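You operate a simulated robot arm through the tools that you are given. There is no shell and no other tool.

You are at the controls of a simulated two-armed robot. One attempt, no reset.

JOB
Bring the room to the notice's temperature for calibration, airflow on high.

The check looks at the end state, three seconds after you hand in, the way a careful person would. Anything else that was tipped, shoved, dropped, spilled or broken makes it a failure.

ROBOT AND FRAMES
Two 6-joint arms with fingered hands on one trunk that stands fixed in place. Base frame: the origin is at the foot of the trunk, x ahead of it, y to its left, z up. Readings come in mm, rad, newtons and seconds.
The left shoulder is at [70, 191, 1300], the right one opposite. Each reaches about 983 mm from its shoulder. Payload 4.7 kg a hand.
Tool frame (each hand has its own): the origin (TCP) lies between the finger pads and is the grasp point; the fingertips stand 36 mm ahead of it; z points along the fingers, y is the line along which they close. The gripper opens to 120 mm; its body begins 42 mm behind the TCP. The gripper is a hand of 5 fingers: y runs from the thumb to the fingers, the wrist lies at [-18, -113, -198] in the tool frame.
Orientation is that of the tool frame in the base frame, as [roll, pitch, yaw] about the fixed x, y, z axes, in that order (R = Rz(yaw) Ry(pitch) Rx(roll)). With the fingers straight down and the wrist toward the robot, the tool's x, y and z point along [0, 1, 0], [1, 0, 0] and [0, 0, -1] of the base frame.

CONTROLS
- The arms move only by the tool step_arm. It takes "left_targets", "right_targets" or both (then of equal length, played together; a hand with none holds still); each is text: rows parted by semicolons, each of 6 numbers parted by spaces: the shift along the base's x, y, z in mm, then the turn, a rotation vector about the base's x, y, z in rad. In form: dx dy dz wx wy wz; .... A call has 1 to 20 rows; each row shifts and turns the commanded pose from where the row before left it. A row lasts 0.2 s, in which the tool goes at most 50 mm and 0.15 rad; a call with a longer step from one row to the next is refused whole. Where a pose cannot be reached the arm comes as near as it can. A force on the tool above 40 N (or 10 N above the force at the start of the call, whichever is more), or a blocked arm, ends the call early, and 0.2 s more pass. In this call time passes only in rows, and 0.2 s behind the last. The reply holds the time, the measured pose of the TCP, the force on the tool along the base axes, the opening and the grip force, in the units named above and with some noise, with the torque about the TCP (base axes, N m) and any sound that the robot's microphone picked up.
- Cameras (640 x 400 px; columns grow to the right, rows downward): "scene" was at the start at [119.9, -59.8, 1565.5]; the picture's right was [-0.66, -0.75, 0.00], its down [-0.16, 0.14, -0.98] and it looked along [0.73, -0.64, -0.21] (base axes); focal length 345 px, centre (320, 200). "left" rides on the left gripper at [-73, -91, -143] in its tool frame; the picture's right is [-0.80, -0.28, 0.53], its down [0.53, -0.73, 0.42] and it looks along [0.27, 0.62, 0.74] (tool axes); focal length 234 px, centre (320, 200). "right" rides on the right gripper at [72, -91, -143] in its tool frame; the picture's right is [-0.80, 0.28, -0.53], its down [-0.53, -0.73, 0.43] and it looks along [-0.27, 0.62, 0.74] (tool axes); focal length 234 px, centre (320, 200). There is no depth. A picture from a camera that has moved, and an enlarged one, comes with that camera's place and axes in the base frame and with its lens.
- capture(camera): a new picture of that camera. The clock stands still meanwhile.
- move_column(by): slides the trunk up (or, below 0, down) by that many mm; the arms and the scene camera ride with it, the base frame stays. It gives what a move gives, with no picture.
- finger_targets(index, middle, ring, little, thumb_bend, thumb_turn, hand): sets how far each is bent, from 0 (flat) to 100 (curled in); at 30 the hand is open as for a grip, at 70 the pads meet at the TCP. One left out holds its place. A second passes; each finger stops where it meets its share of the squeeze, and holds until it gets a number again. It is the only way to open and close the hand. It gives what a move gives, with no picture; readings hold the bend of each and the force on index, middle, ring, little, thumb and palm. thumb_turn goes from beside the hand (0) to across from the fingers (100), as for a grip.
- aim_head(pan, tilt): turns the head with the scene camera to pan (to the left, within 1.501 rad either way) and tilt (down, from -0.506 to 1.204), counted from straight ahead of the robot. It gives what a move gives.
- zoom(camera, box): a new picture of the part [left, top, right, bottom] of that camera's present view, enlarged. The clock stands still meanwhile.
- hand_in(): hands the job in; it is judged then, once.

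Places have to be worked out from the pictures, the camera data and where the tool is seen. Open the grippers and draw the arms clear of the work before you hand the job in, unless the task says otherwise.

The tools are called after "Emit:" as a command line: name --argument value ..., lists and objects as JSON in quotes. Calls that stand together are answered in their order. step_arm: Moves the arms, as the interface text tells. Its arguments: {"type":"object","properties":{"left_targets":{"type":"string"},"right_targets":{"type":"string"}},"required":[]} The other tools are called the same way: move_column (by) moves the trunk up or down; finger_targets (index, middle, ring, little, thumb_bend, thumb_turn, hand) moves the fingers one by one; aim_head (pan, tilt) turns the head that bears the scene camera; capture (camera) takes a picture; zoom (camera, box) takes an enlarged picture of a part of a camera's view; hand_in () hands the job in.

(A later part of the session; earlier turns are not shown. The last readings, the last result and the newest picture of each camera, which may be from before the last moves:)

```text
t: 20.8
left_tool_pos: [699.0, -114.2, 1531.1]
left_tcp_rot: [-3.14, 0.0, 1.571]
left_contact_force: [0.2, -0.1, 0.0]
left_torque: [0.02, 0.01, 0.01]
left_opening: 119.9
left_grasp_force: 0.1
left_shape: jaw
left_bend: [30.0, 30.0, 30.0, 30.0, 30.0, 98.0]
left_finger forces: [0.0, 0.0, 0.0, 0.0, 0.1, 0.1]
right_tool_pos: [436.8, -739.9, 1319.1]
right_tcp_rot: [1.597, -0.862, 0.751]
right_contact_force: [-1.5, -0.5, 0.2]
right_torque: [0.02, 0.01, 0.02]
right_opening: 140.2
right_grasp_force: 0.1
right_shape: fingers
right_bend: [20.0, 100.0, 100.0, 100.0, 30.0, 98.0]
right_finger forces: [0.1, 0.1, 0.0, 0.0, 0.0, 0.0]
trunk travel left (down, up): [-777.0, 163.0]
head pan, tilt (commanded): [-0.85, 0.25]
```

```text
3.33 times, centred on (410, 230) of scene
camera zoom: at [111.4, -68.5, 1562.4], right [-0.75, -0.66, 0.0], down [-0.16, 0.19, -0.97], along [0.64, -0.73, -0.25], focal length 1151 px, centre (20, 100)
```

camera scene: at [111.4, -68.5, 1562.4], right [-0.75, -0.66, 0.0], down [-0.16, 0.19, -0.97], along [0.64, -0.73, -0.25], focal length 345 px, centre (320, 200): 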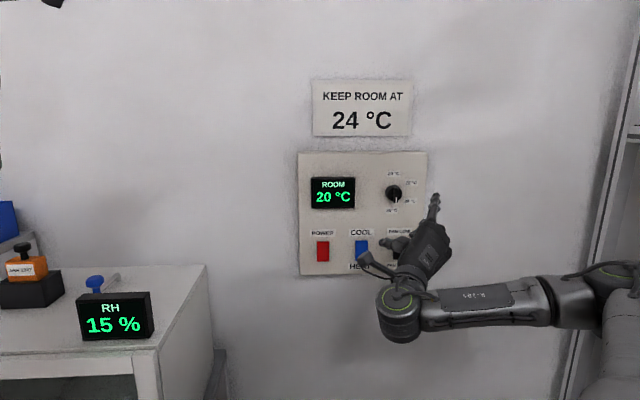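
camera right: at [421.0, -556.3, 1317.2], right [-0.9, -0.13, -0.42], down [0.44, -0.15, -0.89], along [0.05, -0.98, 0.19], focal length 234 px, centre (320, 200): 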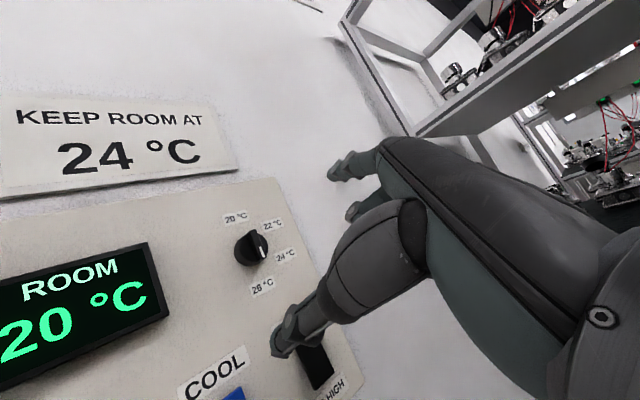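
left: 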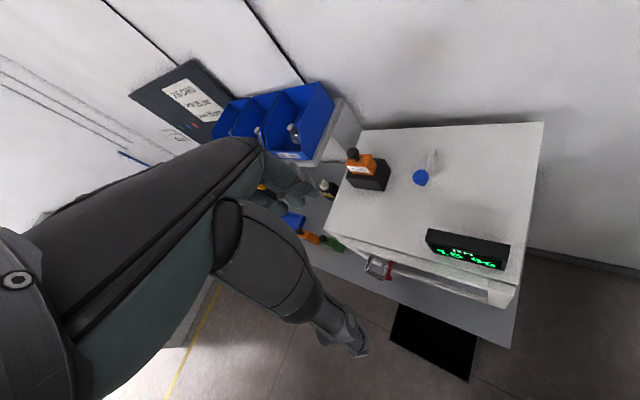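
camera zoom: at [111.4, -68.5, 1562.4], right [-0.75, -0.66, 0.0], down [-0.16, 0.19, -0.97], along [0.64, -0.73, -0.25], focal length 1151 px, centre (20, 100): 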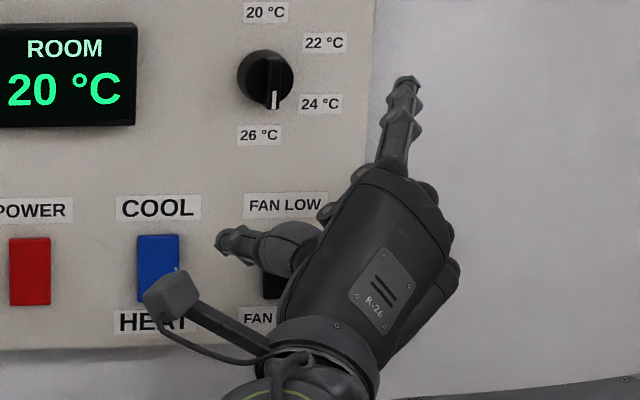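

The index sticks out, but the thumb would touch first. I fold the thumb in and set the index to 35 so it points straight along the tool axis, then look closely at the hand.

Emit:
finger_targets --hand "right" --index 35 --thumb_bend 100

Emit:
capture --camera "right"

Emit:
zoom --camera "scene" --box '[340, 170, 480, 290]'

Emit:
zoom --camera "right" --box '[280, 120, 440, 260]'

```text
t: 21.8
left_tool_pos: [698.5, -113.8, 1530.7]
left_tcp_rot: [-3.141, 0.0, 1.57]
left_contact_force: [0.9, -0.6, 0.6]
left_torque: [0.01, -0.04, -0.01]
left_opening: 119.7
left_grasp_force: 0.0
left_shape: jaw
left_bend: [30.0, 30.0, 30.0, 30.0, 30.0, 98.0]
left_finger forces: [0.1, 0.0, 0.0, 0.0, 0.0, 0.0]
right_tool_pos: [437.2, -740.7, 1317.6]
right_tcp_rot: [1.598, -0.863, 0.748]
right_contact_force: [-0.9, -0.2, -0.8]
right_torque: [0.03, 0.01, 0.0]
right_opening: 31.2
right_grasp_force: 0.1
right_shape: fingers
right_bend: [33.0, 100.0, 100.0, 100.0, 96.0, 97.0]
right_finger forces: [0.1, 0.0, 0.0, 0.0, 0.0, 0.0]
trunk travel left (down, up): [-777.0, 163.0]
head pan, tilt (commanded): [-0.85, 0.25]
```

```text
taken
camera right: at [421.0, -556.3, 1317.2], right [-0.9, -0.13, -0.42], down [0.44, -0.15, -0.89], along [0.05, -0.98, 0.19], focal length 234 px, centre (320, 200)
```

right: 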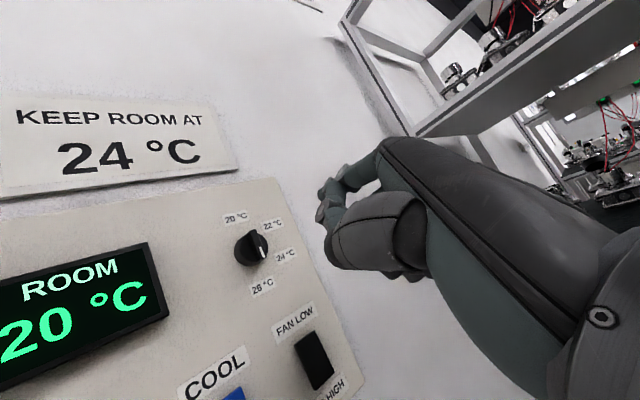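

```text
3.33 times, centred on (410, 230) of scene
camera zoom: at [111.4, -68.5, 1562.4], right [-0.75, -0.66, 0.0], down [-0.16, 0.19, -0.97], along [0.64, -0.73, -0.25], focal length 1151 px, centre (20, 100)
```

zoom: 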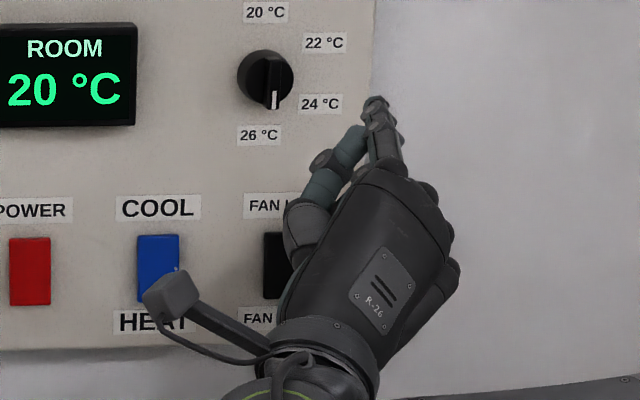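

```text
2.86 times, centred on (360, 190) of right
camera zoom: at [421.0, -556.3, 1317.2], right [-0.9, -0.13, -0.42], down [0.44, -0.15, -0.89], along [0.05, -0.98, 0.19], focal length 669 px, centre (206, 229)
```

zoom: 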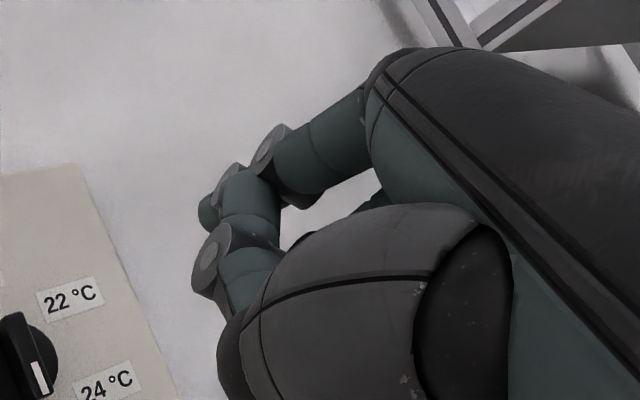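

The folded thumb meets the index (index stopped at 33). I try turning the thumb to the side of the hand so the index tip stands alone.

Emit:
finger_targets --hand "right" --index 30 --thumb_turn 0 --thumb_bend 100

Emit:
capture --camera "right"

Emit:
zoom --camera "scene" --box '[340, 170, 480, 290]'

Emit:
zoom --camera "right" --box '[280, 120, 440, 260]'

```text
t: 22.8
left_tool_pos: [699.0, -113.7, 1530.1]
left_tcp_rot: [-3.141, -0.001, 1.571]
left_contact_force: [-0.1, 0.3, 0.0]
left_torque: [-0.01, 0.0, -0.03]
left_opening: 119.9
left_grasp_force: 0.0
left_shape: jaw
left_bend: [30.0, 30.0, 30.0, 30.0, 30.0, 98.0]
left_finger forces: [0.1, 0.0, 0.1, 0.1, 0.1, 0.1]
right_tool_pos: [438.1, -740.3, 1317.5]
right_tcp_rot: [1.597, -0.864, 0.752]
right_contact_force: [0.4, -0.3, 0.4]
right_torque: [0.0, 0.01, -0.03]
right_opening: 65.4
right_grasp_force: 0.1
right_shape: fingers
right_bend: [30.0, 100.0, 100.0, 100.0, 100.0, 0.0]
right_finger forces: [0.0, 0.0, 0.0, 0.0, 0.0, 0.0]
trunk travel left (down, up): [-777.0, 163.0]
head pan, tilt (commanded): [-0.85, 0.25]
```

```text
taken
camera right: at [420.9, -556.3, 1317.2], right [-0.9, -0.13, -0.42], down [0.44, -0.15, -0.89], along [0.05, -0.98, 0.19], focal length 234 px, centre (320, 200)
```

right: 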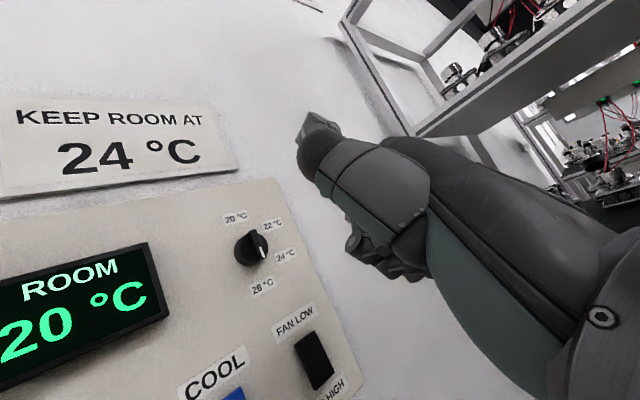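

```text
3.33 times, centred on (410, 230) of scene
camera zoom: at [111.4, -68.5, 1562.4], right [-0.75, -0.66, 0.0], down [-0.16, 0.19, -0.97], along [0.64, -0.73, -0.25], focal length 1151 px, centre (20, 100)
```

zoom: 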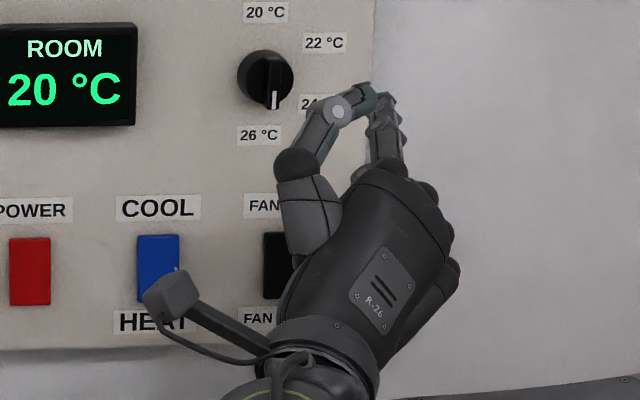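

```text
2.86 times, centred on (360, 190) of right
camera zoom: at [420.9, -556.3, 1317.2], right [-0.9, -0.13, -0.42], down [0.44, -0.15, -0.89], along [0.05, -0.98, 0.19], focal length 669 px, centre (206, 229)
```

zoom: 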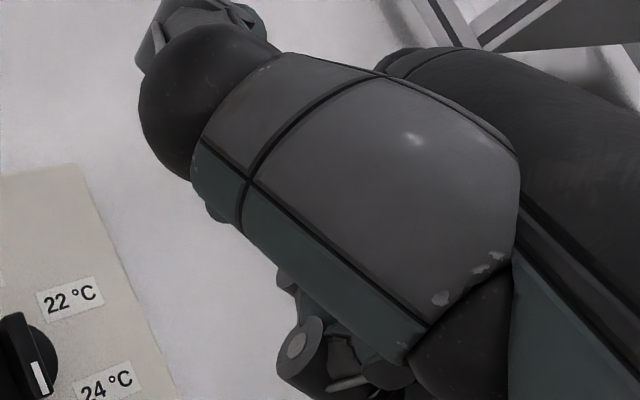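

That puts the thumb in the way of everything. A better pointer is the thumb itself, with all four fingers curled: its tip is plainly visible to the hand camera. I set that shape, opening the thumb before curling the index.

Emit:
finger_targets --hand "right" --thumb_turn 98 --thumb_bend 25

Emit:
finger_targets --hand "right" --index 100

Emit:
capture --camera "right"

Emit:
zoom --camera "scene" --box '[340, 170, 480, 290]'

Emit:
zoom --camera "right" --box '[200, 250, 360, 390]'

```text
t: 23.8
left_tool_pos: [698.1, -113.7, 1530.7]
left_tcp_rot: [-3.141, 0.0, 1.572]
left_contact_force: [0.7, -0.4, -0.1]
left_torque: [-0.01, -0.01, -0.02]
left_opening: 120.0
left_grasp_force: 0.0
left_shape: jaw
left_bend: [30.0, 30.0, 30.0, 30.0, 30.0, 98.0]
left_finger forces: [0.1, 0.1, 0.1, 0.0, 0.0, 0.0]
right_tool_pos: [437.3, -739.5, 1319.0]
right_tcp_rot: [1.597, -0.864, 0.752]
right_contact_force: [-0.3, 0.5, 0.0]
right_torque: [0.01, 0.0, -0.05]
right_opening: 127.1
right_grasp_force: 0.2
right_shape: fingers
right_bend: [30.0, 100.0, 100.0, 100.0, 25.0, 95.0]
right_finger forces: [0.1, 0.0, 0.0, 0.0, 0.1, 0.0]
trunk travel left (down, up): [-777.0, 163.0]
head pan, tilt (commanded): [-0.85, 0.25]
```

```text
t: 24.8
left_tool_pos: [698.4, -113.8, 1530.9]
left_tcp_rot: [-3.141, 0.0, 1.572]
left_contact_force: [-0.1, 0.0, -0.2]
left_torque: [0.01, 0.01, -0.03]
left_opening: 119.8
left_grasp_force: 0.0
left_shape: jaw
left_bend: [30.0, 30.0, 30.0, 30.0, 30.0, 98.0]
left_finger forces: [0.0, 0.0, 0.0, 0.0, 0.0, 0.0]
right_tool_pos: [438.3, -740.1, 1318.7]
right_tcp_rot: [1.598, -0.864, 0.749]
right_contact_force: [-0.2, -0.1, -0.2]
right_torque: [-0.01, -0.01, 0.02]
right_opening: 82.3
right_grasp_force: 0.1
right_shape: fingers
right_bend: [100.0, 100.0, 100.0, 100.0, 25.0, 95.0]
right_finger forces: [0.1, 0.0, 0.0, 0.1, 0.0, 0.0]
trunk travel left (down, up): [-777.0, 163.0]
head pan, tilt (commanded): [-0.85, 0.25]
```

```text
taken
camera right: at [421.0, -556.3, 1317.2], right [-0.9, -0.13, -0.42], down [0.44, -0.15, -0.89], along [0.05, -0.98, 0.19], focal length 234 px, centre (320, 200)
```

right: 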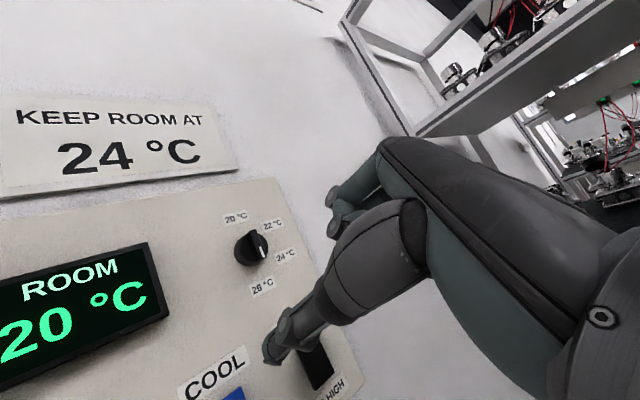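

```text
3.33 times, centred on (410, 230) of scene
camera zoom: at [111.4, -68.5, 1562.4], right [-0.75, -0.66, 0.0], down [-0.16, 0.19, -0.97], along [0.64, -0.73, -0.25], focal length 1151 px, centre (20, 100)
```

zoom: 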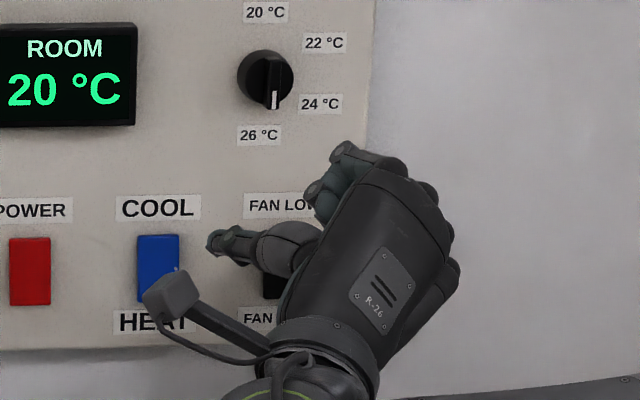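

```text
2.86 times, centred on (280, 320) of right
camera zoom: at [421.0, -556.3, 1317.2], right [-0.9, -0.13, -0.42], down [0.44, -0.15, -0.89], along [0.05, -0.98, 0.19], focal length 669 px, centre (434, -143)
```

zoom: 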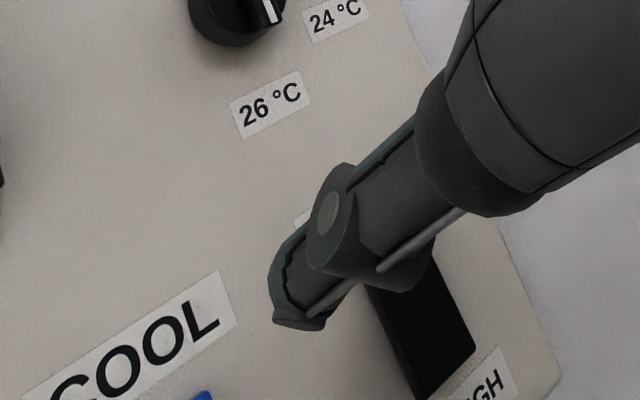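

The thumb tip triangulates to about (501, -712, 1271), which is tool (5, -80, 25). I bend the thumb slightly to 35 and tilt the hand about its x axis by -0.2 rad so the thumb leads the curled knuckles, then look again.

Emit:
step_arm --right_targets "0 0 0 -0.0477 -0.0443 -0.0759; 0 0 0 -0.0477 -0.0443 -0.0759"

Emit:
finger_targets --hand "right" --thumb_bend 35

Emit:
capture --camera "right"

Emit:
zoom --camera "scene" --box '[340, 170, 480, 290]'

Emit:
zoom --camera "right" --box '[200, 250, 360, 390]'

```text
t: 25.4
left_tool_pos: [700.3, -114.3, 1530.8]
left_tcp_rot: [-3.14, -0.002, 1.571]
left_contact_force: [0.1, -0.4, 0.3]
left_torque: [0.0, 0.01, 0.02]
left_opening: 120.0
left_grasp_force: 0.1
left_shape: jaw
left_bend: [30.0, 30.0, 30.0, 30.0, 30.0, 98.0]
left_finger forces: [0.0, 0.0, 0.0, 0.1, 0.1, 0.1]
right_tool_pos: [438.5, -740.9, 1317.3]
right_tcp_rot: [1.4, -0.863, 0.746]
right_contact_force: [0.1, 0.5, 0.3]
right_torque: [-0.03, -0.01, 0.0]
right_opening: 82.4
right_grasp_force: 0.1
right_shape: fingers
right_bend: [100.0, 100.0, 100.0, 100.0, 25.0, 95.0]
right_finger forces: [0.0, 0.0, 0.1, 0.0, 0.1, 0.0]
trunk travel left (down, up): [-777.0, 163.0]
head pan, tilt (commanded): [-0.85, 0.25]
```

```text
t: 26.4
left_tool_pos: [698.2, -114.3, 1531.0]
left_tcp_rot: [-3.14, 0.002, 1.569]
left_contact_force: [-0.4, -0.7, 0.9]
left_torque: [-0.01, -0.01, 0.0]
left_opening: 119.9
left_grasp_force: 0.1
left_shape: jaw
left_bend: [30.0, 30.0, 30.0, 30.0, 30.0, 98.0]
left_finger forces: [0.0, 0.0, 0.1, 0.0, 0.0, 0.1]
right_tool_pos: [437.3, -739.6, 1317.7]
right_tcp_rot: [1.395, -0.864, 0.756]
right_contact_force: [-0.9, -0.4, 0.1]
right_torque: [-0.02, -0.01, -0.04]
right_opening: 77.4
right_grasp_force: 0.0
right_shape: fingers
right_bend: [100.0, 100.0, 100.0, 100.0, 35.0, 96.0]
right_finger forces: [0.0, 0.0, 0.0, 0.0, 0.1, 0.0]
trunk travel left (down, up): [-777.0, 163.0]
head pan, tilt (commanded): [-0.85, 0.25]
```

```text
taken
camera right: at [449.9, -557.3, 1299.1], right [-0.87, -0.04, -0.49], down [0.48, -0.3, -0.83], along [-0.11, -0.95, 0.28], focal length 234 px, centre (320, 200)
```

right: 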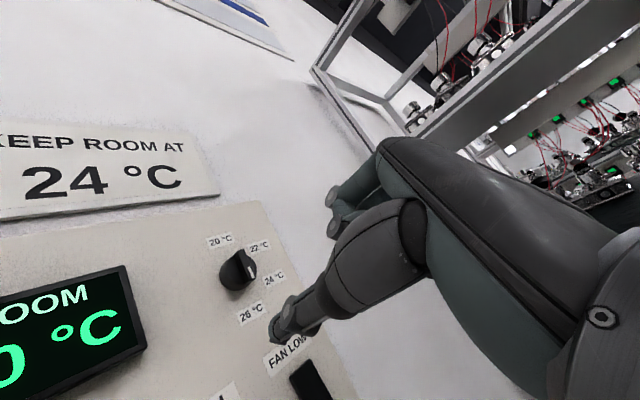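

```text
3.33 times, centred on (410, 230) of scene
camera zoom: at [111.5, -68.7, 1562.4], right [-0.75, -0.66, 0.0], down [-0.16, 0.19, -0.97], along [0.64, -0.73, -0.25], focal length 1151 px, centre (20, 100)
```

zoom: 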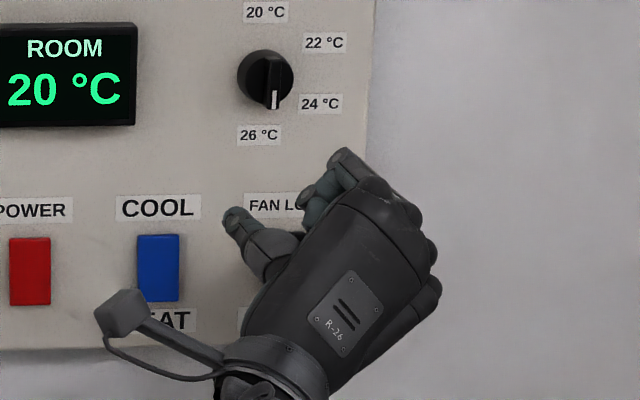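

```text
2.86 times, centred on (280, 320) of right
camera zoom: at [449.9, -557.3, 1299.1], right [-0.87, -0.04, -0.49], down [0.48, -0.3, -0.83], along [-0.11, -0.95, 0.28], focal length 669 px, centre (434, -143)
```

zoom: 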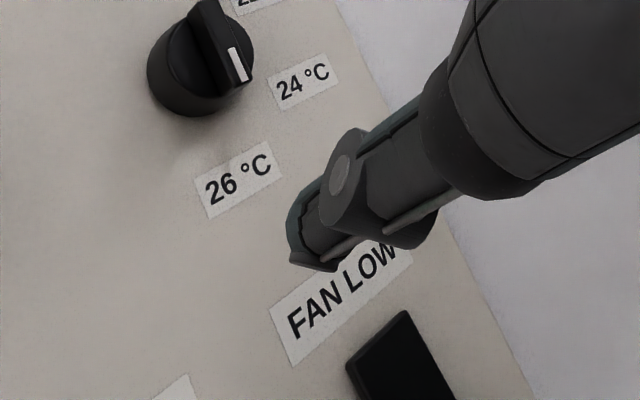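

The thumb tip is now at tool (0, -69, 42), about lateral 170 mm, height 1280, depth 888 in panel coordinates. The panel face is at depth ≈1004 and the dial bar's front at ≈967. I bring the thumb tip in front of the spot just left of the bar's lower end, still about 27 mm short of the bar.

Emit:
step_arm --right_targets "5.3 -19.2 19.7 0 0 0; 5.3 -19.2 19.7 0 0 0; 5.4 -19.1 19.6 0 0 0"

Emit:
capture --camera "right"

Emit:
zoom --camera "scene" --box '[350, 150, 450, 230]'

Emit:
zoom --camera "right" --box '[200, 260, 360, 400]'

```text
t: 27.1
left_tool_pos: [698.5, -113.6, 1529.8]
left_tcp_rot: [3.141, 0.0, 1.572]
left_contact_force: [1.4, 0.4, -0.3]
left_torque: [-0.03, -0.01, 0.0]
left_opening: 119.7
left_grasp_force: 0.0
left_shape: jaw
left_bend: [30.0, 30.0, 30.0, 30.0, 30.0, 98.0]
left_finger forces: [0.0, 0.0, 0.0, 0.0, 0.0, 0.0]
right_tool_pos: [454.8, -798.4, 1377.5]
right_tcp_rot: [1.397, -0.862, 0.752]
right_contact_force: [0.3, -0.3, -0.8]
right_torque: [0.02, -0.01, -0.03]
right_opening: 77.4
right_grasp_force: 0.1
right_shape: fingers
right_bend: [100.0, 100.0, 100.0, 100.0, 35.0, 96.0]
right_finger forces: [0.0, 0.1, 0.0, 0.0, 0.1, 0.0]
trunk travel left (down, up): [-777.0, 163.0]
head pan, tilt (commanded): [-0.85, 0.25]
```

```text
taken
camera right: at [467.0, -615.1, 1358.7], right [-0.87, -0.04, -0.49], down [0.48, -0.3, -0.83], along [-0.11, -0.95, 0.28], focal length 234 px, centre (320, 200)
```

right: 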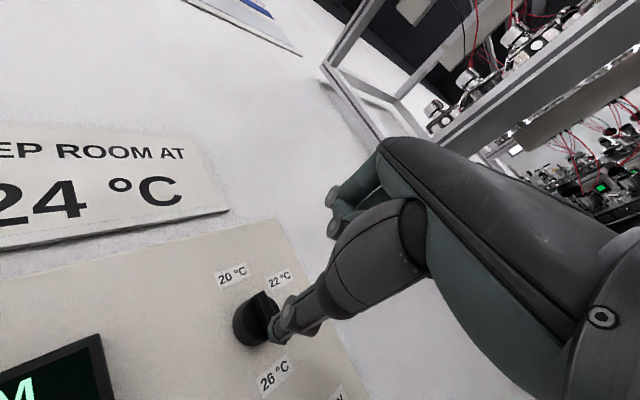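

```text
5.00 times, centred on (400, 190) of scene
camera zoom: at [111.6, -68.4, 1562.3], right [-0.75, -0.66, 0.0], down [-0.16, 0.19, -0.97], along [0.64, -0.73, -0.25], focal length 1726 px, centre (-80, 250)
```

zoom: 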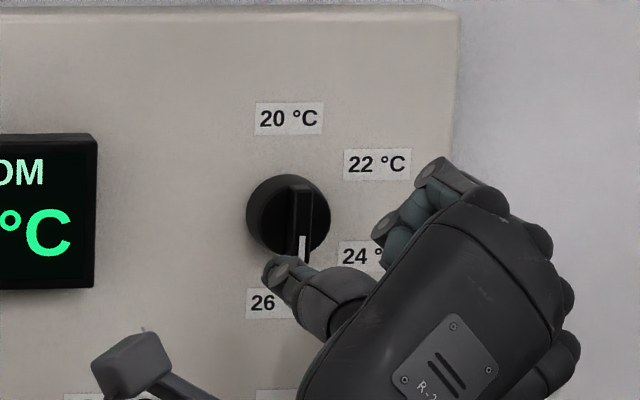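

```text
2.86 times, centred on (280, 330) of right
camera zoom: at [467.0, -615.1, 1358.7], right [-0.87, -0.04, -0.49], down [0.48, -0.3, -0.83], along [-0.11, -0.95, 0.28], focal length 669 px, centre (434, -171)
```

zoom: 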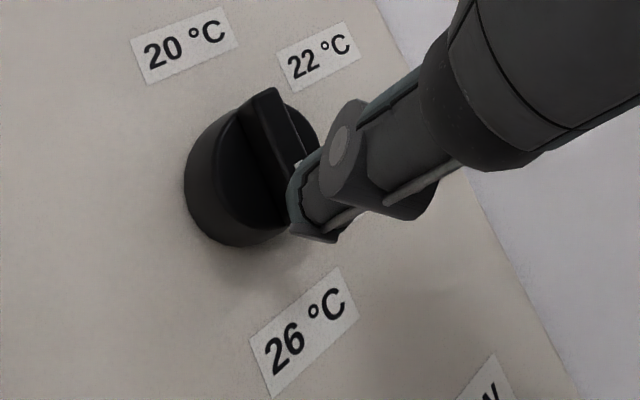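

The tip is at lateral 199, height 1338, just left-below the bar's lower end, with the dial axis near (218, 1356). The bar points about 8° off straight down. I advance about 36 mm so the thumb tip sits beside the bar without pressing the disc.

Emit:
step_arm --right_targets "6.4 -6.4 0 0 0 0; 6.4 -6.4 0 0 0 0; 6.4 -6.4 0 0 0 0; 6.4 -6.4 0 0 0 0"

Emit:
zoom --camera "scene" --box '[350, 150, 450, 230]'

Emit:
zoom --camera "right" --box '[200, 260, 360, 400]'

```text
t: 28.1
left_tool_pos: [699.8, -115.2, 1530.3]
left_tcp_rot: [-3.141, -0.001, 1.57]
left_contact_force: [0.0, 0.1, 0.9]
left_torque: [-0.04, -0.01, 0.01]
left_opening: 119.9
left_grasp_force: 0.1
left_shape: jaw
left_bend: [30.0, 30.0, 30.0, 30.0, 30.0, 98.0]
left_finger forces: [0.1, 0.0, 0.0, 0.1, 0.1, 0.0]
right_tool_pos: [480.7, -823.3, 1377.1]
right_tcp_rot: [1.398, -0.862, 0.75]
right_contact_force: [-0.6, 0.3, -0.4]
right_torque: [0.01, 0.0, 0.02]
right_opening: 77.2
right_grasp_force: 0.2
right_shape: fingers
right_bend: [100.0, 100.0, 100.0, 100.0, 35.0, 96.0]
right_finger forces: [0.1, 0.0, 0.1, 0.0, 0.1, 0.0]
trunk travel left (down, up): [-777.0, 163.0]
head pan, tilt (commanded): [-0.85, 0.25]
```

```text
5.00 times, centred on (400, 190) of scene
camera zoom: at [111.9, -68.9, 1562.4], right [-0.75, -0.66, 0.0], down [-0.16, 0.19, -0.97], along [0.64, -0.73, -0.25], focal length 1726 px, centre (-80, 250)
```

zoom: 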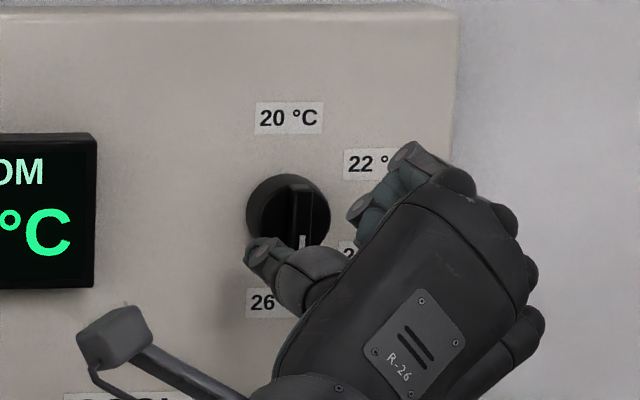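

```text
2.86 times, centred on (280, 330) of right
camera zoom: at [492.7, -640.5, 1358.6], right [-0.87, -0.04, -0.49], down [0.48, -0.3, -0.83], along [-0.11, -0.95, 0.28], focal length 669 px, centre (434, -171)
```

zoom: 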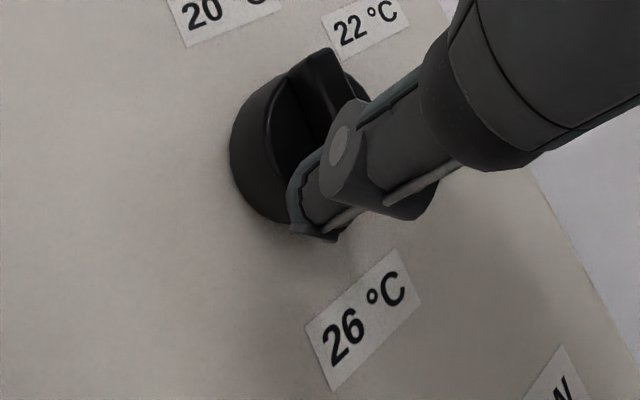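

No contact yet, and the tip is beside the bar on its left. I now push to the right along the panel in 4 mm steps and check the bar.

Emit:
step_arm --right_targets "-2.83 -2.83 -0.5 0 0 0; -2.83 -2.83 -0.5 0 0 0; -2.83 -2.83 -0.5 0 0 0; -2.83 -2.83 -0.5 0 0 0"

Emit:
zoom --camera "scene" --box '[350, 150, 450, 230]'

Emit:
zoom --camera "right" --box '[200, 260, 360, 400]'

```text
t: 29.1
left_tool_pos: [698.7, -114.7, 1531.7]
left_tcp_rot: [-3.142, 0.001, 1.57]
left_contact_force: [0.6, -0.1, 1.0]
left_torque: [-0.03, 0.03, 0.02]
left_opening: 120.1
left_grasp_force: 0.1
left_shape: jaw
left_bend: [30.0, 30.0, 30.0, 30.0, 30.0, 98.0]
left_finger forces: [0.0, 0.0, 0.0, 0.0, 0.1, 0.0]
right_tool_pos: [468.7, -832.6, 1376.6]
right_tcp_rot: [1.396, -0.866, 0.752]
right_contact_force: [-0.1, -0.2, 0.3]
right_torque: [0.0, 0.0, -0.04]
right_opening: 77.4
right_grasp_force: 0.1
right_shape: fingers
right_bend: [100.0, 100.0, 100.0, 100.0, 35.0, 96.0]
right_finger forces: [0.1, 0.0, 0.0, 0.0, 0.0, 0.0]
trunk travel left (down, up): [-777.0, 163.0]
head pan, tilt (commanded): [-0.85, 0.25]
```

```text
5.00 times, centred on (400, 190) of scene
camera zoom: at [111.1, -68.5, 1562.4], right [-0.75, -0.66, 0.0], down [-0.16, 0.19, -0.97], along [0.64, -0.73, -0.25], focal length 1726 px, centre (-80, 250)
```

zoom: 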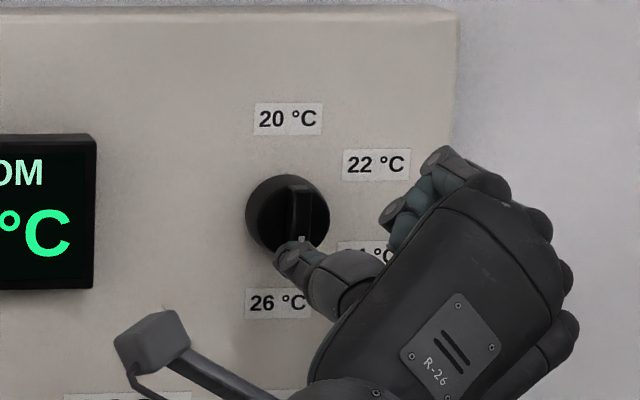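

```text
2.86 times, centred on (280, 330) of right
camera zoom: at [480.4, -650.2, 1357.2], right [-0.87, -0.04, -0.49], down [0.48, -0.3, -0.83], along [-0.11, -0.95, 0.28], focal length 669 px, centre (434, -171)
```

zoom: 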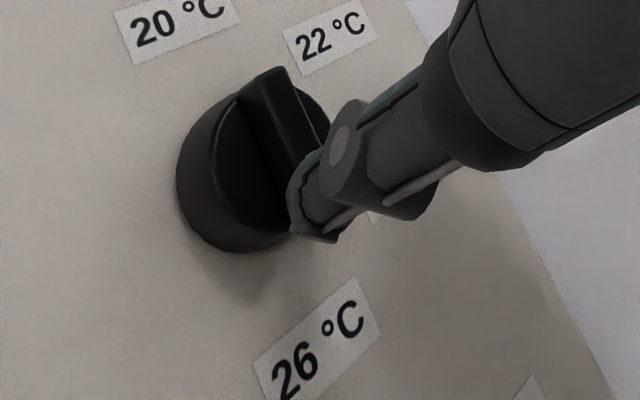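

The bar hasn't moved and there's no force, so the thumb tip is probably passing just in front of the bar. I back off left, go about 10 mm deeper, and check the force.

Emit:
step_arm --right_targets "5.0 5.0 0.7 0 0 0; 5.0 5.0 0.7 0 0 0; 3.5 -3.5 0 0 0 0; 3.5 -3.5 0 0 0 0"

Emit:
zoom --camera "scene" --box '[370, 165, 430, 215]'

Emit:
zoom --camera "right" --box '[220, 280, 320, 370]'

```text
t: 30.1
left_tool_pos: [698.0, -114.0, 1529.3]
left_tcp_rot: [3.142, 0.0, 1.569]
left_contact_force: [-0.4, 0.1, 0.4]
left_torque: [0.0, 0.03, 0.0]
left_opening: 119.8
left_grasp_force: 0.1
left_shape: jaw
left_bend: [30.0, 30.0, 30.0, 30.0, 30.0, 98.0]
left_finger forces: [0.0, 0.0, 0.1, 0.0, 0.0, 0.1]
right_tool_pos: [484.2, -829.6, 1377.0]
right_tcp_rot: [1.4, -0.864, 0.75]
right_contact_force: [0.3, 0.5, -0.4]
right_torque: [-0.02, -0.01, 0.02]
right_opening: 77.6
right_grasp_force: 0.0
right_shape: fingers
right_bend: [100.0, 100.0, 100.0, 100.0, 35.0, 96.0]
right_finger forces: [0.1, 0.1, 0.0, 0.1, 0.0, 0.0]
trunk travel left (down, up): [-777.0, 163.0]
head pan, tilt (commanded): [-0.85, 0.25]
```

```text
8.00 times, centred on (400, 190) of scene
camera zoom: at [111.7, -68.8, 1562.4], right [-0.75, -0.66, 0.0], down [-0.16, 0.19, -0.97], along [0.64, -0.73, -0.25], focal length 2762 px, centre (-320, 280)
```

zoom: 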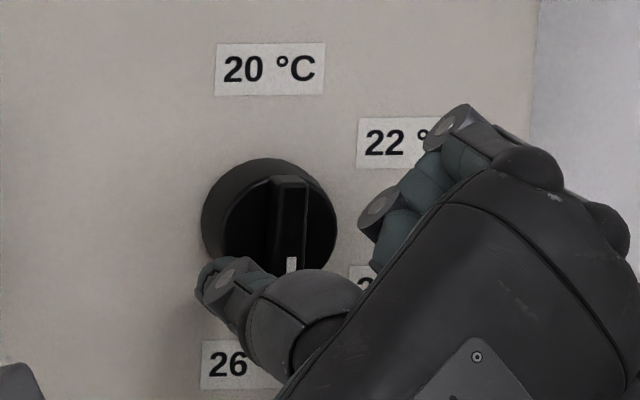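

```text
4.44 times, centred on (270, 325) of right
camera zoom: at [497.3, -647.0, 1357.9], right [-0.87, -0.04, -0.49], down [0.48, -0.3, -0.83], along [-0.11, -0.95, 0.28], focal length 1041 px, centre (542, -356)
```

zoom: 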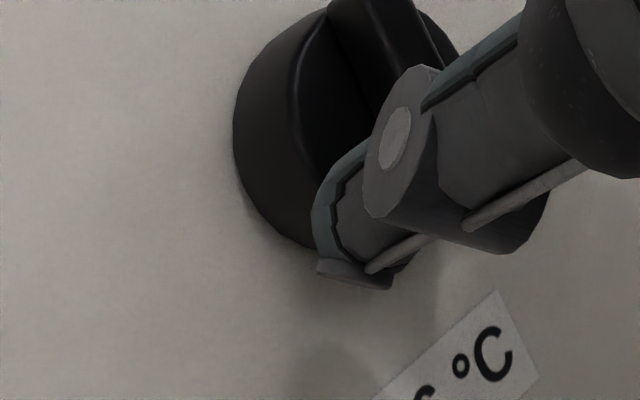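

Still no contact at estimated depth 984, just outside the disc's rim. I push right again in small steps.

Emit:
step_arm --right_targets "-2.83 -2.83 -0.3 0 0 0; -2.83 -2.83 -0.3 0 0 0; -2.83 -2.83 -0.3 0 0 0"

Emit:
zoom --camera "scene" --box '[370, 165, 430, 215]'

Emit:
zoom --camera "right" --box '[200, 260, 340, 380]'

```text
t: 30.9
left_tool_pos: [699.0, -113.8, 1531.1]
left_tcp_rot: [-3.141, 0.001, 1.573]
left_contact_force: [0.0, 0.1, 0.9]
left_torque: [0.0, 0.01, 0.01]
left_opening: 119.8
left_grasp_force: 0.1
left_shape: jaw
left_bend: [30.0, 30.0, 30.0, 30.0, 30.0, 98.0]
left_finger forces: [0.0, 0.0, 0.1, 0.0, 0.0, 0.1]
right_tool_pos: [477.0, -837.2, 1375.3]
right_tcp_rot: [1.401, -0.861, 0.748]
right_contact_force: [0.5, 2.6, 0.0]
right_torque: [0.08, 0.0, 0.13]
right_opening: 78.0
right_grasp_force: 0.9
right_shape: fingers
right_bend: [100.0, 100.0, 100.0, 100.0, 34.0, 95.0]
right_finger forces: [0.1, 0.1, 0.0, 0.1, 2.6, 0.0]
trunk travel left (down, up): [-777.0, 163.0]
head pan, tilt (commanded): [-0.85, 0.25]
```

```text
8.00 times, centred on (400, 190) of scene
camera zoom: at [111.7, -67.5, 1562.4], right [-0.75, -0.66, 0.0], down [-0.16, 0.18, -0.97], along [0.64, -0.73, -0.25], focal length 2762 px, centre (-320, 280)
```

zoom: 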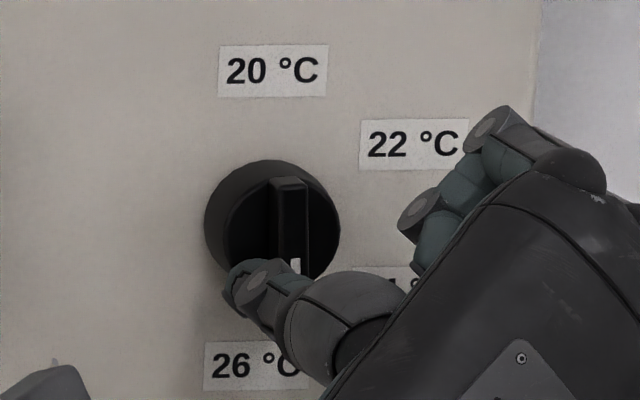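

```text
3.33 times, centred on (270, 320) of right
camera zoom: at [489.1, -654.6, 1357.5], right [-0.87, -0.04, -0.49], down [0.48, -0.3, -0.83], along [-0.11, -0.95, 0.28], focal length 781 px, centre (487, -200)
```

zoom: 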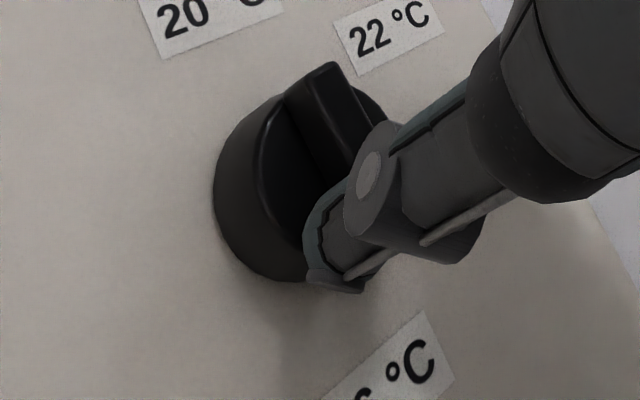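

A 2.6 N contact has appeared on the thumb, pushed left and slightly outward. I keep pushing right in small steps to see whether the bar turns.

Emit:
step_arm --right_targets "-2.83 -2.83 -0.3 0 0 0; -2.83 -2.83 -0.3 0 0 0"

Emit:
zoom --camera "scene" --box '[370, 165, 430, 215]'

Emit:
zoom --camera "right" --box '[200, 260, 340, 380]'

```text
t: 31.6
left_tool_pos: [699.5, -113.6, 1530.6]
left_tcp_rot: [-3.141, 0.0, 1.574]
left_contact_force: [-0.5, 0.1, 0.1]
left_torque: [-0.01, 0.0, 0.03]
left_opening: 120.0
left_grasp_force: 0.0
left_shape: jaw
left_bend: [30.0, 30.0, 30.0, 30.0, 30.0, 98.0]
left_finger forces: [0.0, 0.0, 0.0, 0.1, 0.0, 0.0]
right_tool_pos: [471.7, -844.6, 1376.8]
right_tcp_rot: [1.4, -0.86, 0.747]
right_contact_force: [1.5, 3.1, -0.8]
right_torque: [0.08, 0.01, 0.17]
right_opening: 78.8
right_grasp_force: 1.1
right_shape: fingers
right_bend: [100.0, 100.0, 100.0, 100.0, 33.0, 95.0]
right_finger forces: [0.1, 0.0, 0.0, 0.1, 2.7, 0.0]
trunk travel left (down, up): [-777.0, 163.0]
head pan, tilt (commanded): [-0.85, 0.25]
```

```text
8.00 times, centred on (400, 190) of scene
camera zoom: at [111.7, -67.8, 1562.4], right [-0.75, -0.66, 0.0], down [-0.16, 0.19, -0.97], along [0.64, -0.73, -0.25], focal length 2762 px, centre (-320, 280)
```

zoom: 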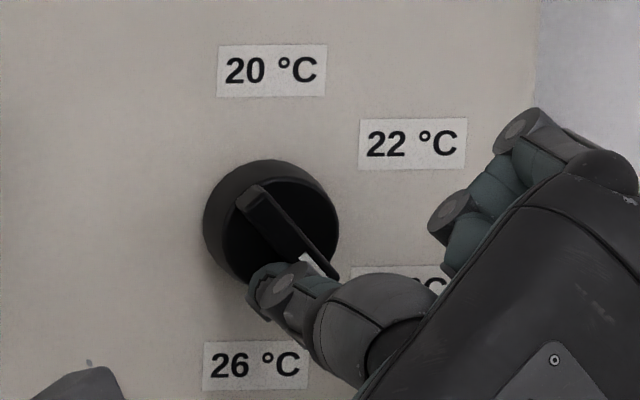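

```text
3.33 times, centred on (270, 320) of right
camera zoom: at [482.7, -661.7, 1356.8], right [-0.87, -0.04, -0.49], down [0.48, -0.3, -0.83], along [-0.11, -0.95, 0.28], focal length 781 px, centre (487, -200)
```

zoom: 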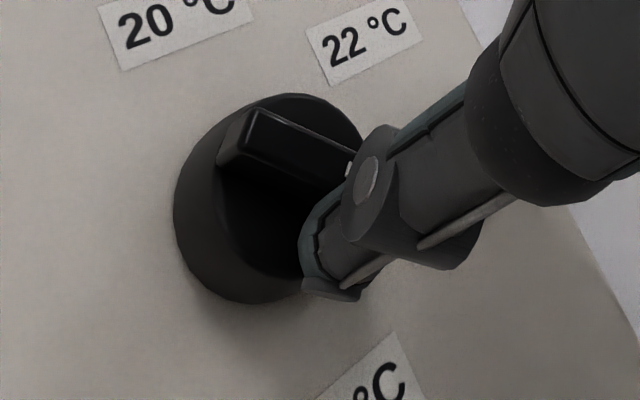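

The bar turned to roughly 135°. It needs about 15° more to line up with the 24 label, so I push a little further in 3 mm steps.

Emit:
step_arm --right_targets "-2.1 -2.1 0 0 0 0; -1.5 -1.5 0 0 0 0"

Emit:
zoom --camera "scene" --box '[370, 165, 430, 215]'

Emit:
zoom --camera "right" --box '[200, 260, 340, 380]'

```text
t: 32.1
left_tool_pos: [700.3, -114.1, 1530.6]
left_tcp_rot: [3.141, 0.0, 1.571]
left_contact_force: [0.1, -0.2, 0.2]
left_torque: [-0.03, 0.01, 0.01]
left_opening: 120.1
left_grasp_force: 0.1
left_shape: jaw
left_bend: [30.0, 30.0, 30.0, 30.0, 30.0, 98.0]
left_finger forces: [0.1, 0.0, 0.0, 0.0, 0.0, 0.0]
right_tool_pos: [466.1, -848.8, 1374.2]
right_tcp_rot: [1.399, -0.861, 0.751]
right_contact_force: [1.4, 1.3, -1.1]
right_torque: [0.09, 0.01, 0.09]
right_opening: 79.0
right_grasp_force: 1.3
right_shape: fingers
right_bend: [100.0, 100.0, 100.0, 100.0, 33.0, 96.0]
right_finger forces: [0.0, 0.1, 0.0, 0.1, 2.2, 0.1]
trunk travel left (down, up): [-777.0, 163.0]
head pan, tilt (commanded): [-0.85, 0.25]
```

```text
8.00 times, centred on (400, 190) of scene
camera zoom: at [111.8, -68.4, 1562.4], right [-0.75, -0.66, 0.0], down [-0.16, 0.19, -0.97], along [0.64, -0.73, -0.25], focal length 2762 px, centre (-320, 280)
```

zoom: 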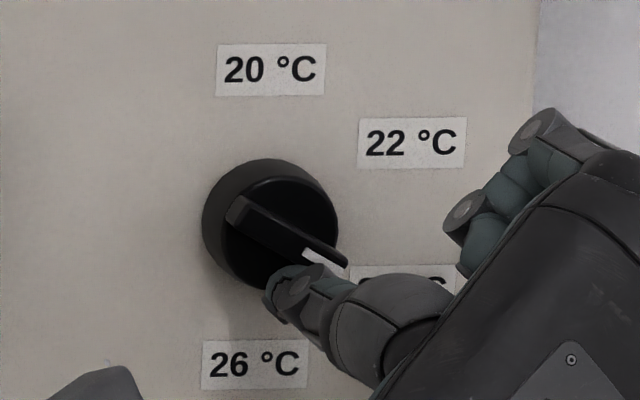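

```text
3.33 times, centred on (270, 320) of right
camera zoom: at [479.8, -666.0, 1356.4], right [-0.87, -0.04, -0.49], down [0.48, -0.3, -0.83], along [-0.11, -0.95, 0.28], focal length 781 px, centre (487, -200)
```

zoom: 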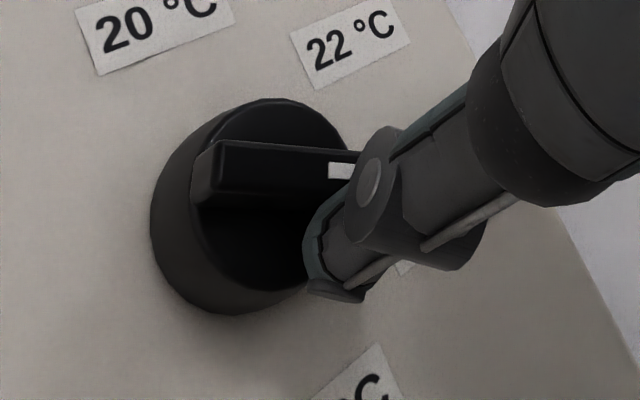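

The bar now runs about 30° below horizontal, which is 120° and lined up with 24 °C. I ease the thumb off down-left and then back straight out.

Emit:
step_arm --right_targets "2 2 -3 0 0 0; 2 2 -2 0 0 0; -8 8 0 0 0 0; -12 12 0 0 0 0; -15 15 0 0 0 0; -15 15 0 0 0 0"

Emit:
zoom --camera "scene" --box '[370, 165, 430, 215]'

Emit:
capture --camera "right"

Emit:
capture --camera "scene"

```text
t: 33.5
left_tool_pos: [698.8, -112.3, 1532.4]
left_tcp_rot: [3.141, 0.001, 1.574]
left_contact_force: [0.4, 0.6, 0.6]
left_torque: [-0.02, -0.01, -0.02]
left_opening: 119.8
left_grasp_force: 0.0
left_shape: jaw
left_bend: [30.0, 30.0, 30.0, 30.0, 30.0, 98.0]
left_finger forces: [0.0, 0.0, 0.0, 0.0, 0.0, 0.1]
right_tool_pos: [422.5, -793.2, 1369.3]
right_tcp_rot: [1.395, -0.864, 0.754]
right_contact_force: [0.6, 0.7, -0.5]
right_torque: [0.01, -0.01, -0.01]
right_opening: 77.4
right_grasp_force: 0.1
right_shape: fingers
right_bend: [100.0, 100.0, 100.0, 100.0, 35.0, 96.0]
right_finger forces: [0.1, 0.0, 0.0, 0.0, 0.0, 0.0]
trunk travel left (down, up): [-777.0, 163.0]
head pan, tilt (commanded): [-0.85, 0.25]
```

```text
8.00 times, centred on (400, 190) of scene
camera zoom: at [111.1, -67.2, 1562.5], right [-0.75, -0.66, 0.0], down [-0.16, 0.18, -0.97], along [0.64, -0.73, -0.25], focal length 2762 px, centre (-320, 280)
```

zoom: 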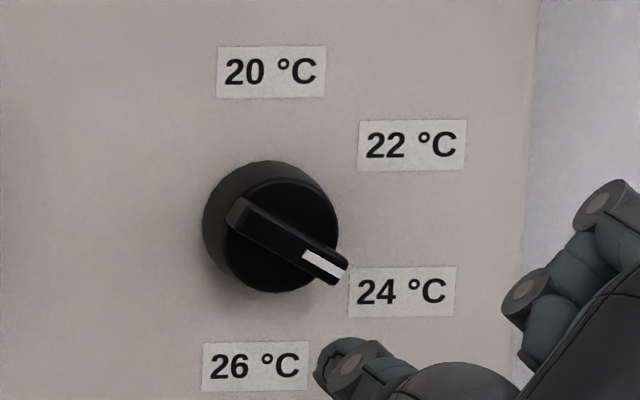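

```text
taken
camera right: at [434.7, -610.5, 1350.6], right [-0.87, -0.04, -0.49], down [0.48, -0.3, -0.83], along [-0.12, -0.95, 0.28], focal length 234 px, centre (320, 200)
```

right: 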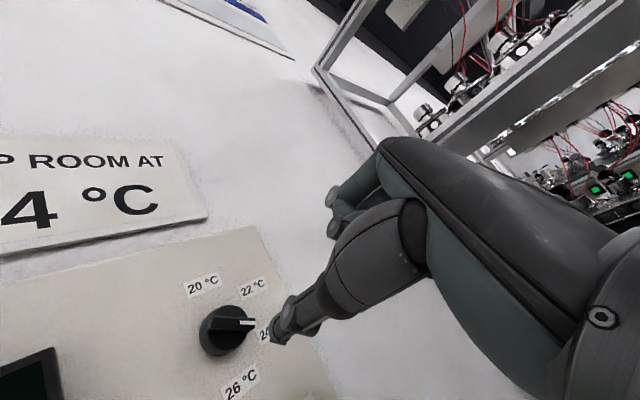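

```text
taken
camera scene: at [111.1, -67.2, 1562.5], right [-0.75, -0.66, 0.0], down [-0.16, 0.18, -0.97], along [0.64, -0.73, -0.25], focal length 345 px, centre (320, 200)
```

scene: 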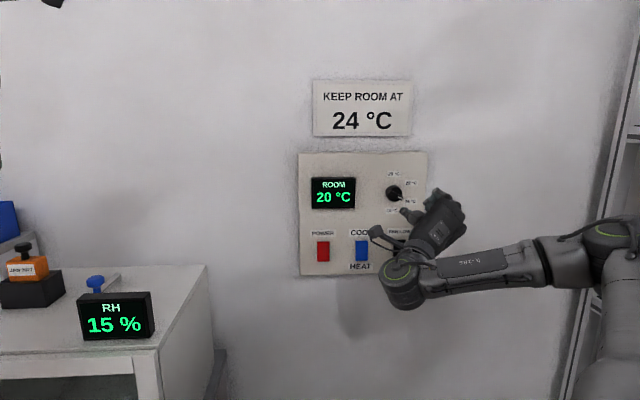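

The dial mark points at 24 °C. Next is the fan rocker, centred near lateral 245, height 1196, with its face near depth 993. I move the thumb tip down in front of its lower half (z ≈ 1178), about 50 mm out.

Emit:
step_arm --right_targets "0 -7.2 -30.4 0 0 0; 0 -7.2 -30.4 0 0 0; 0 -7.2 -30.4 0 0 0; 0 -7.2 -30.4 0 0 0; 0 -7.2 -30.4 0 0 0"

Emit:
capture --camera "right"

Emit:
zoom --camera "scene" --box '[340, 200, 440, 280]'

Emit:
zoom --camera "right" --box '[200, 260, 360, 400]'

```text
t: 34.8
left_tool_pos: [699.7, -115.1, 1530.8]
left_tcp_rot: [3.141, -0.002, 1.572]
left_contact_force: [-0.6, -0.7, 0.3]
left_torque: [0.01, 0.04, 0.03]
left_opening: 119.7
left_grasp_force: 0.1
left_shape: jaw
left_bend: [30.0, 30.0, 30.0, 30.0, 30.0, 98.0]
left_finger forces: [0.0, 0.1, 0.1, 0.0, 0.0, 0.0]
right_tool_pos: [422.7, -829.0, 1217.6]
right_tcp_rot: [1.397, -0.863, 0.751]
right_contact_force: [0.5, 0.0, 0.1]
right_torque: [0.0, 0.01, 0.02]
right_opening: 77.4
right_grasp_force: 0.0
right_shape: fingers
right_bend: [100.0, 100.0, 100.0, 100.0, 35.0, 96.0]
right_finger forces: [0.0, 0.0, 0.1, 0.0, 0.1, 0.0]
trunk travel left (down, up): [-777.0, 163.0]
head pan, tilt (commanded): [-0.85, 0.25]
```

```text
taken
camera right: at [433.6, -646.0, 1200.1], right [-0.87, -0.04, -0.49], down [0.48, -0.3, -0.83], along [-0.11, -0.95, 0.28], focal length 234 px, centre (320, 200)
```

right: 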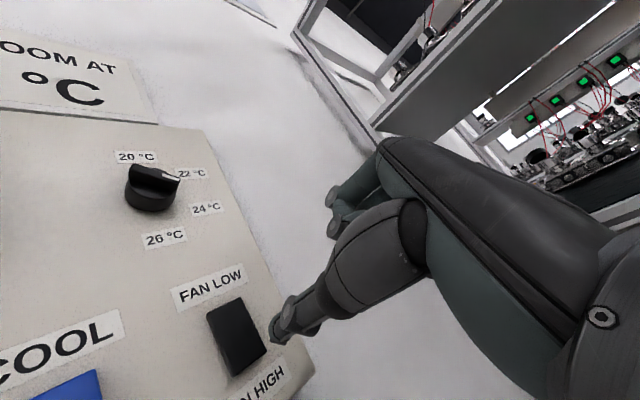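

```text
5.00 times, centred on (390, 240) of scene
camera zoom: at [111.7, -69.4, 1562.4], right [-0.75, -0.66, 0.0], down [-0.16, 0.19, -0.97], along [0.64, -0.73, -0.25], focal length 1726 px, centre (-30, 0)
```

zoom: 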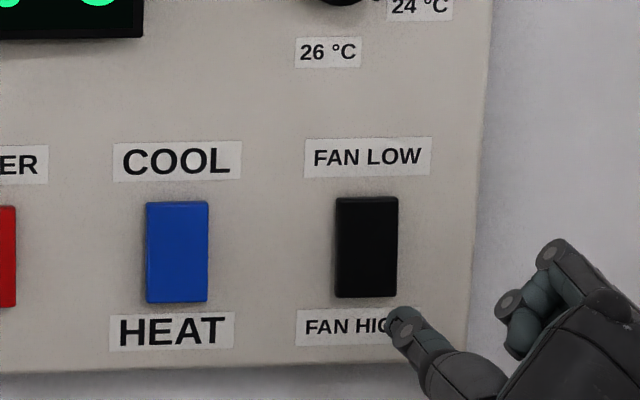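

```text
2.86 times, centred on (280, 330) of right
camera zoom: at [433.6, -646.0, 1200.1], right [-0.87, -0.04, -0.49], down [0.48, -0.3, -0.83], along [-0.11, -0.95, 0.28], focal length 669 px, centre (434, -171)
```

zoom: 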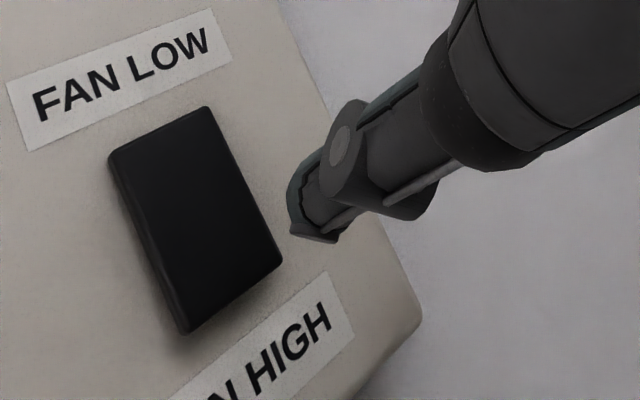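

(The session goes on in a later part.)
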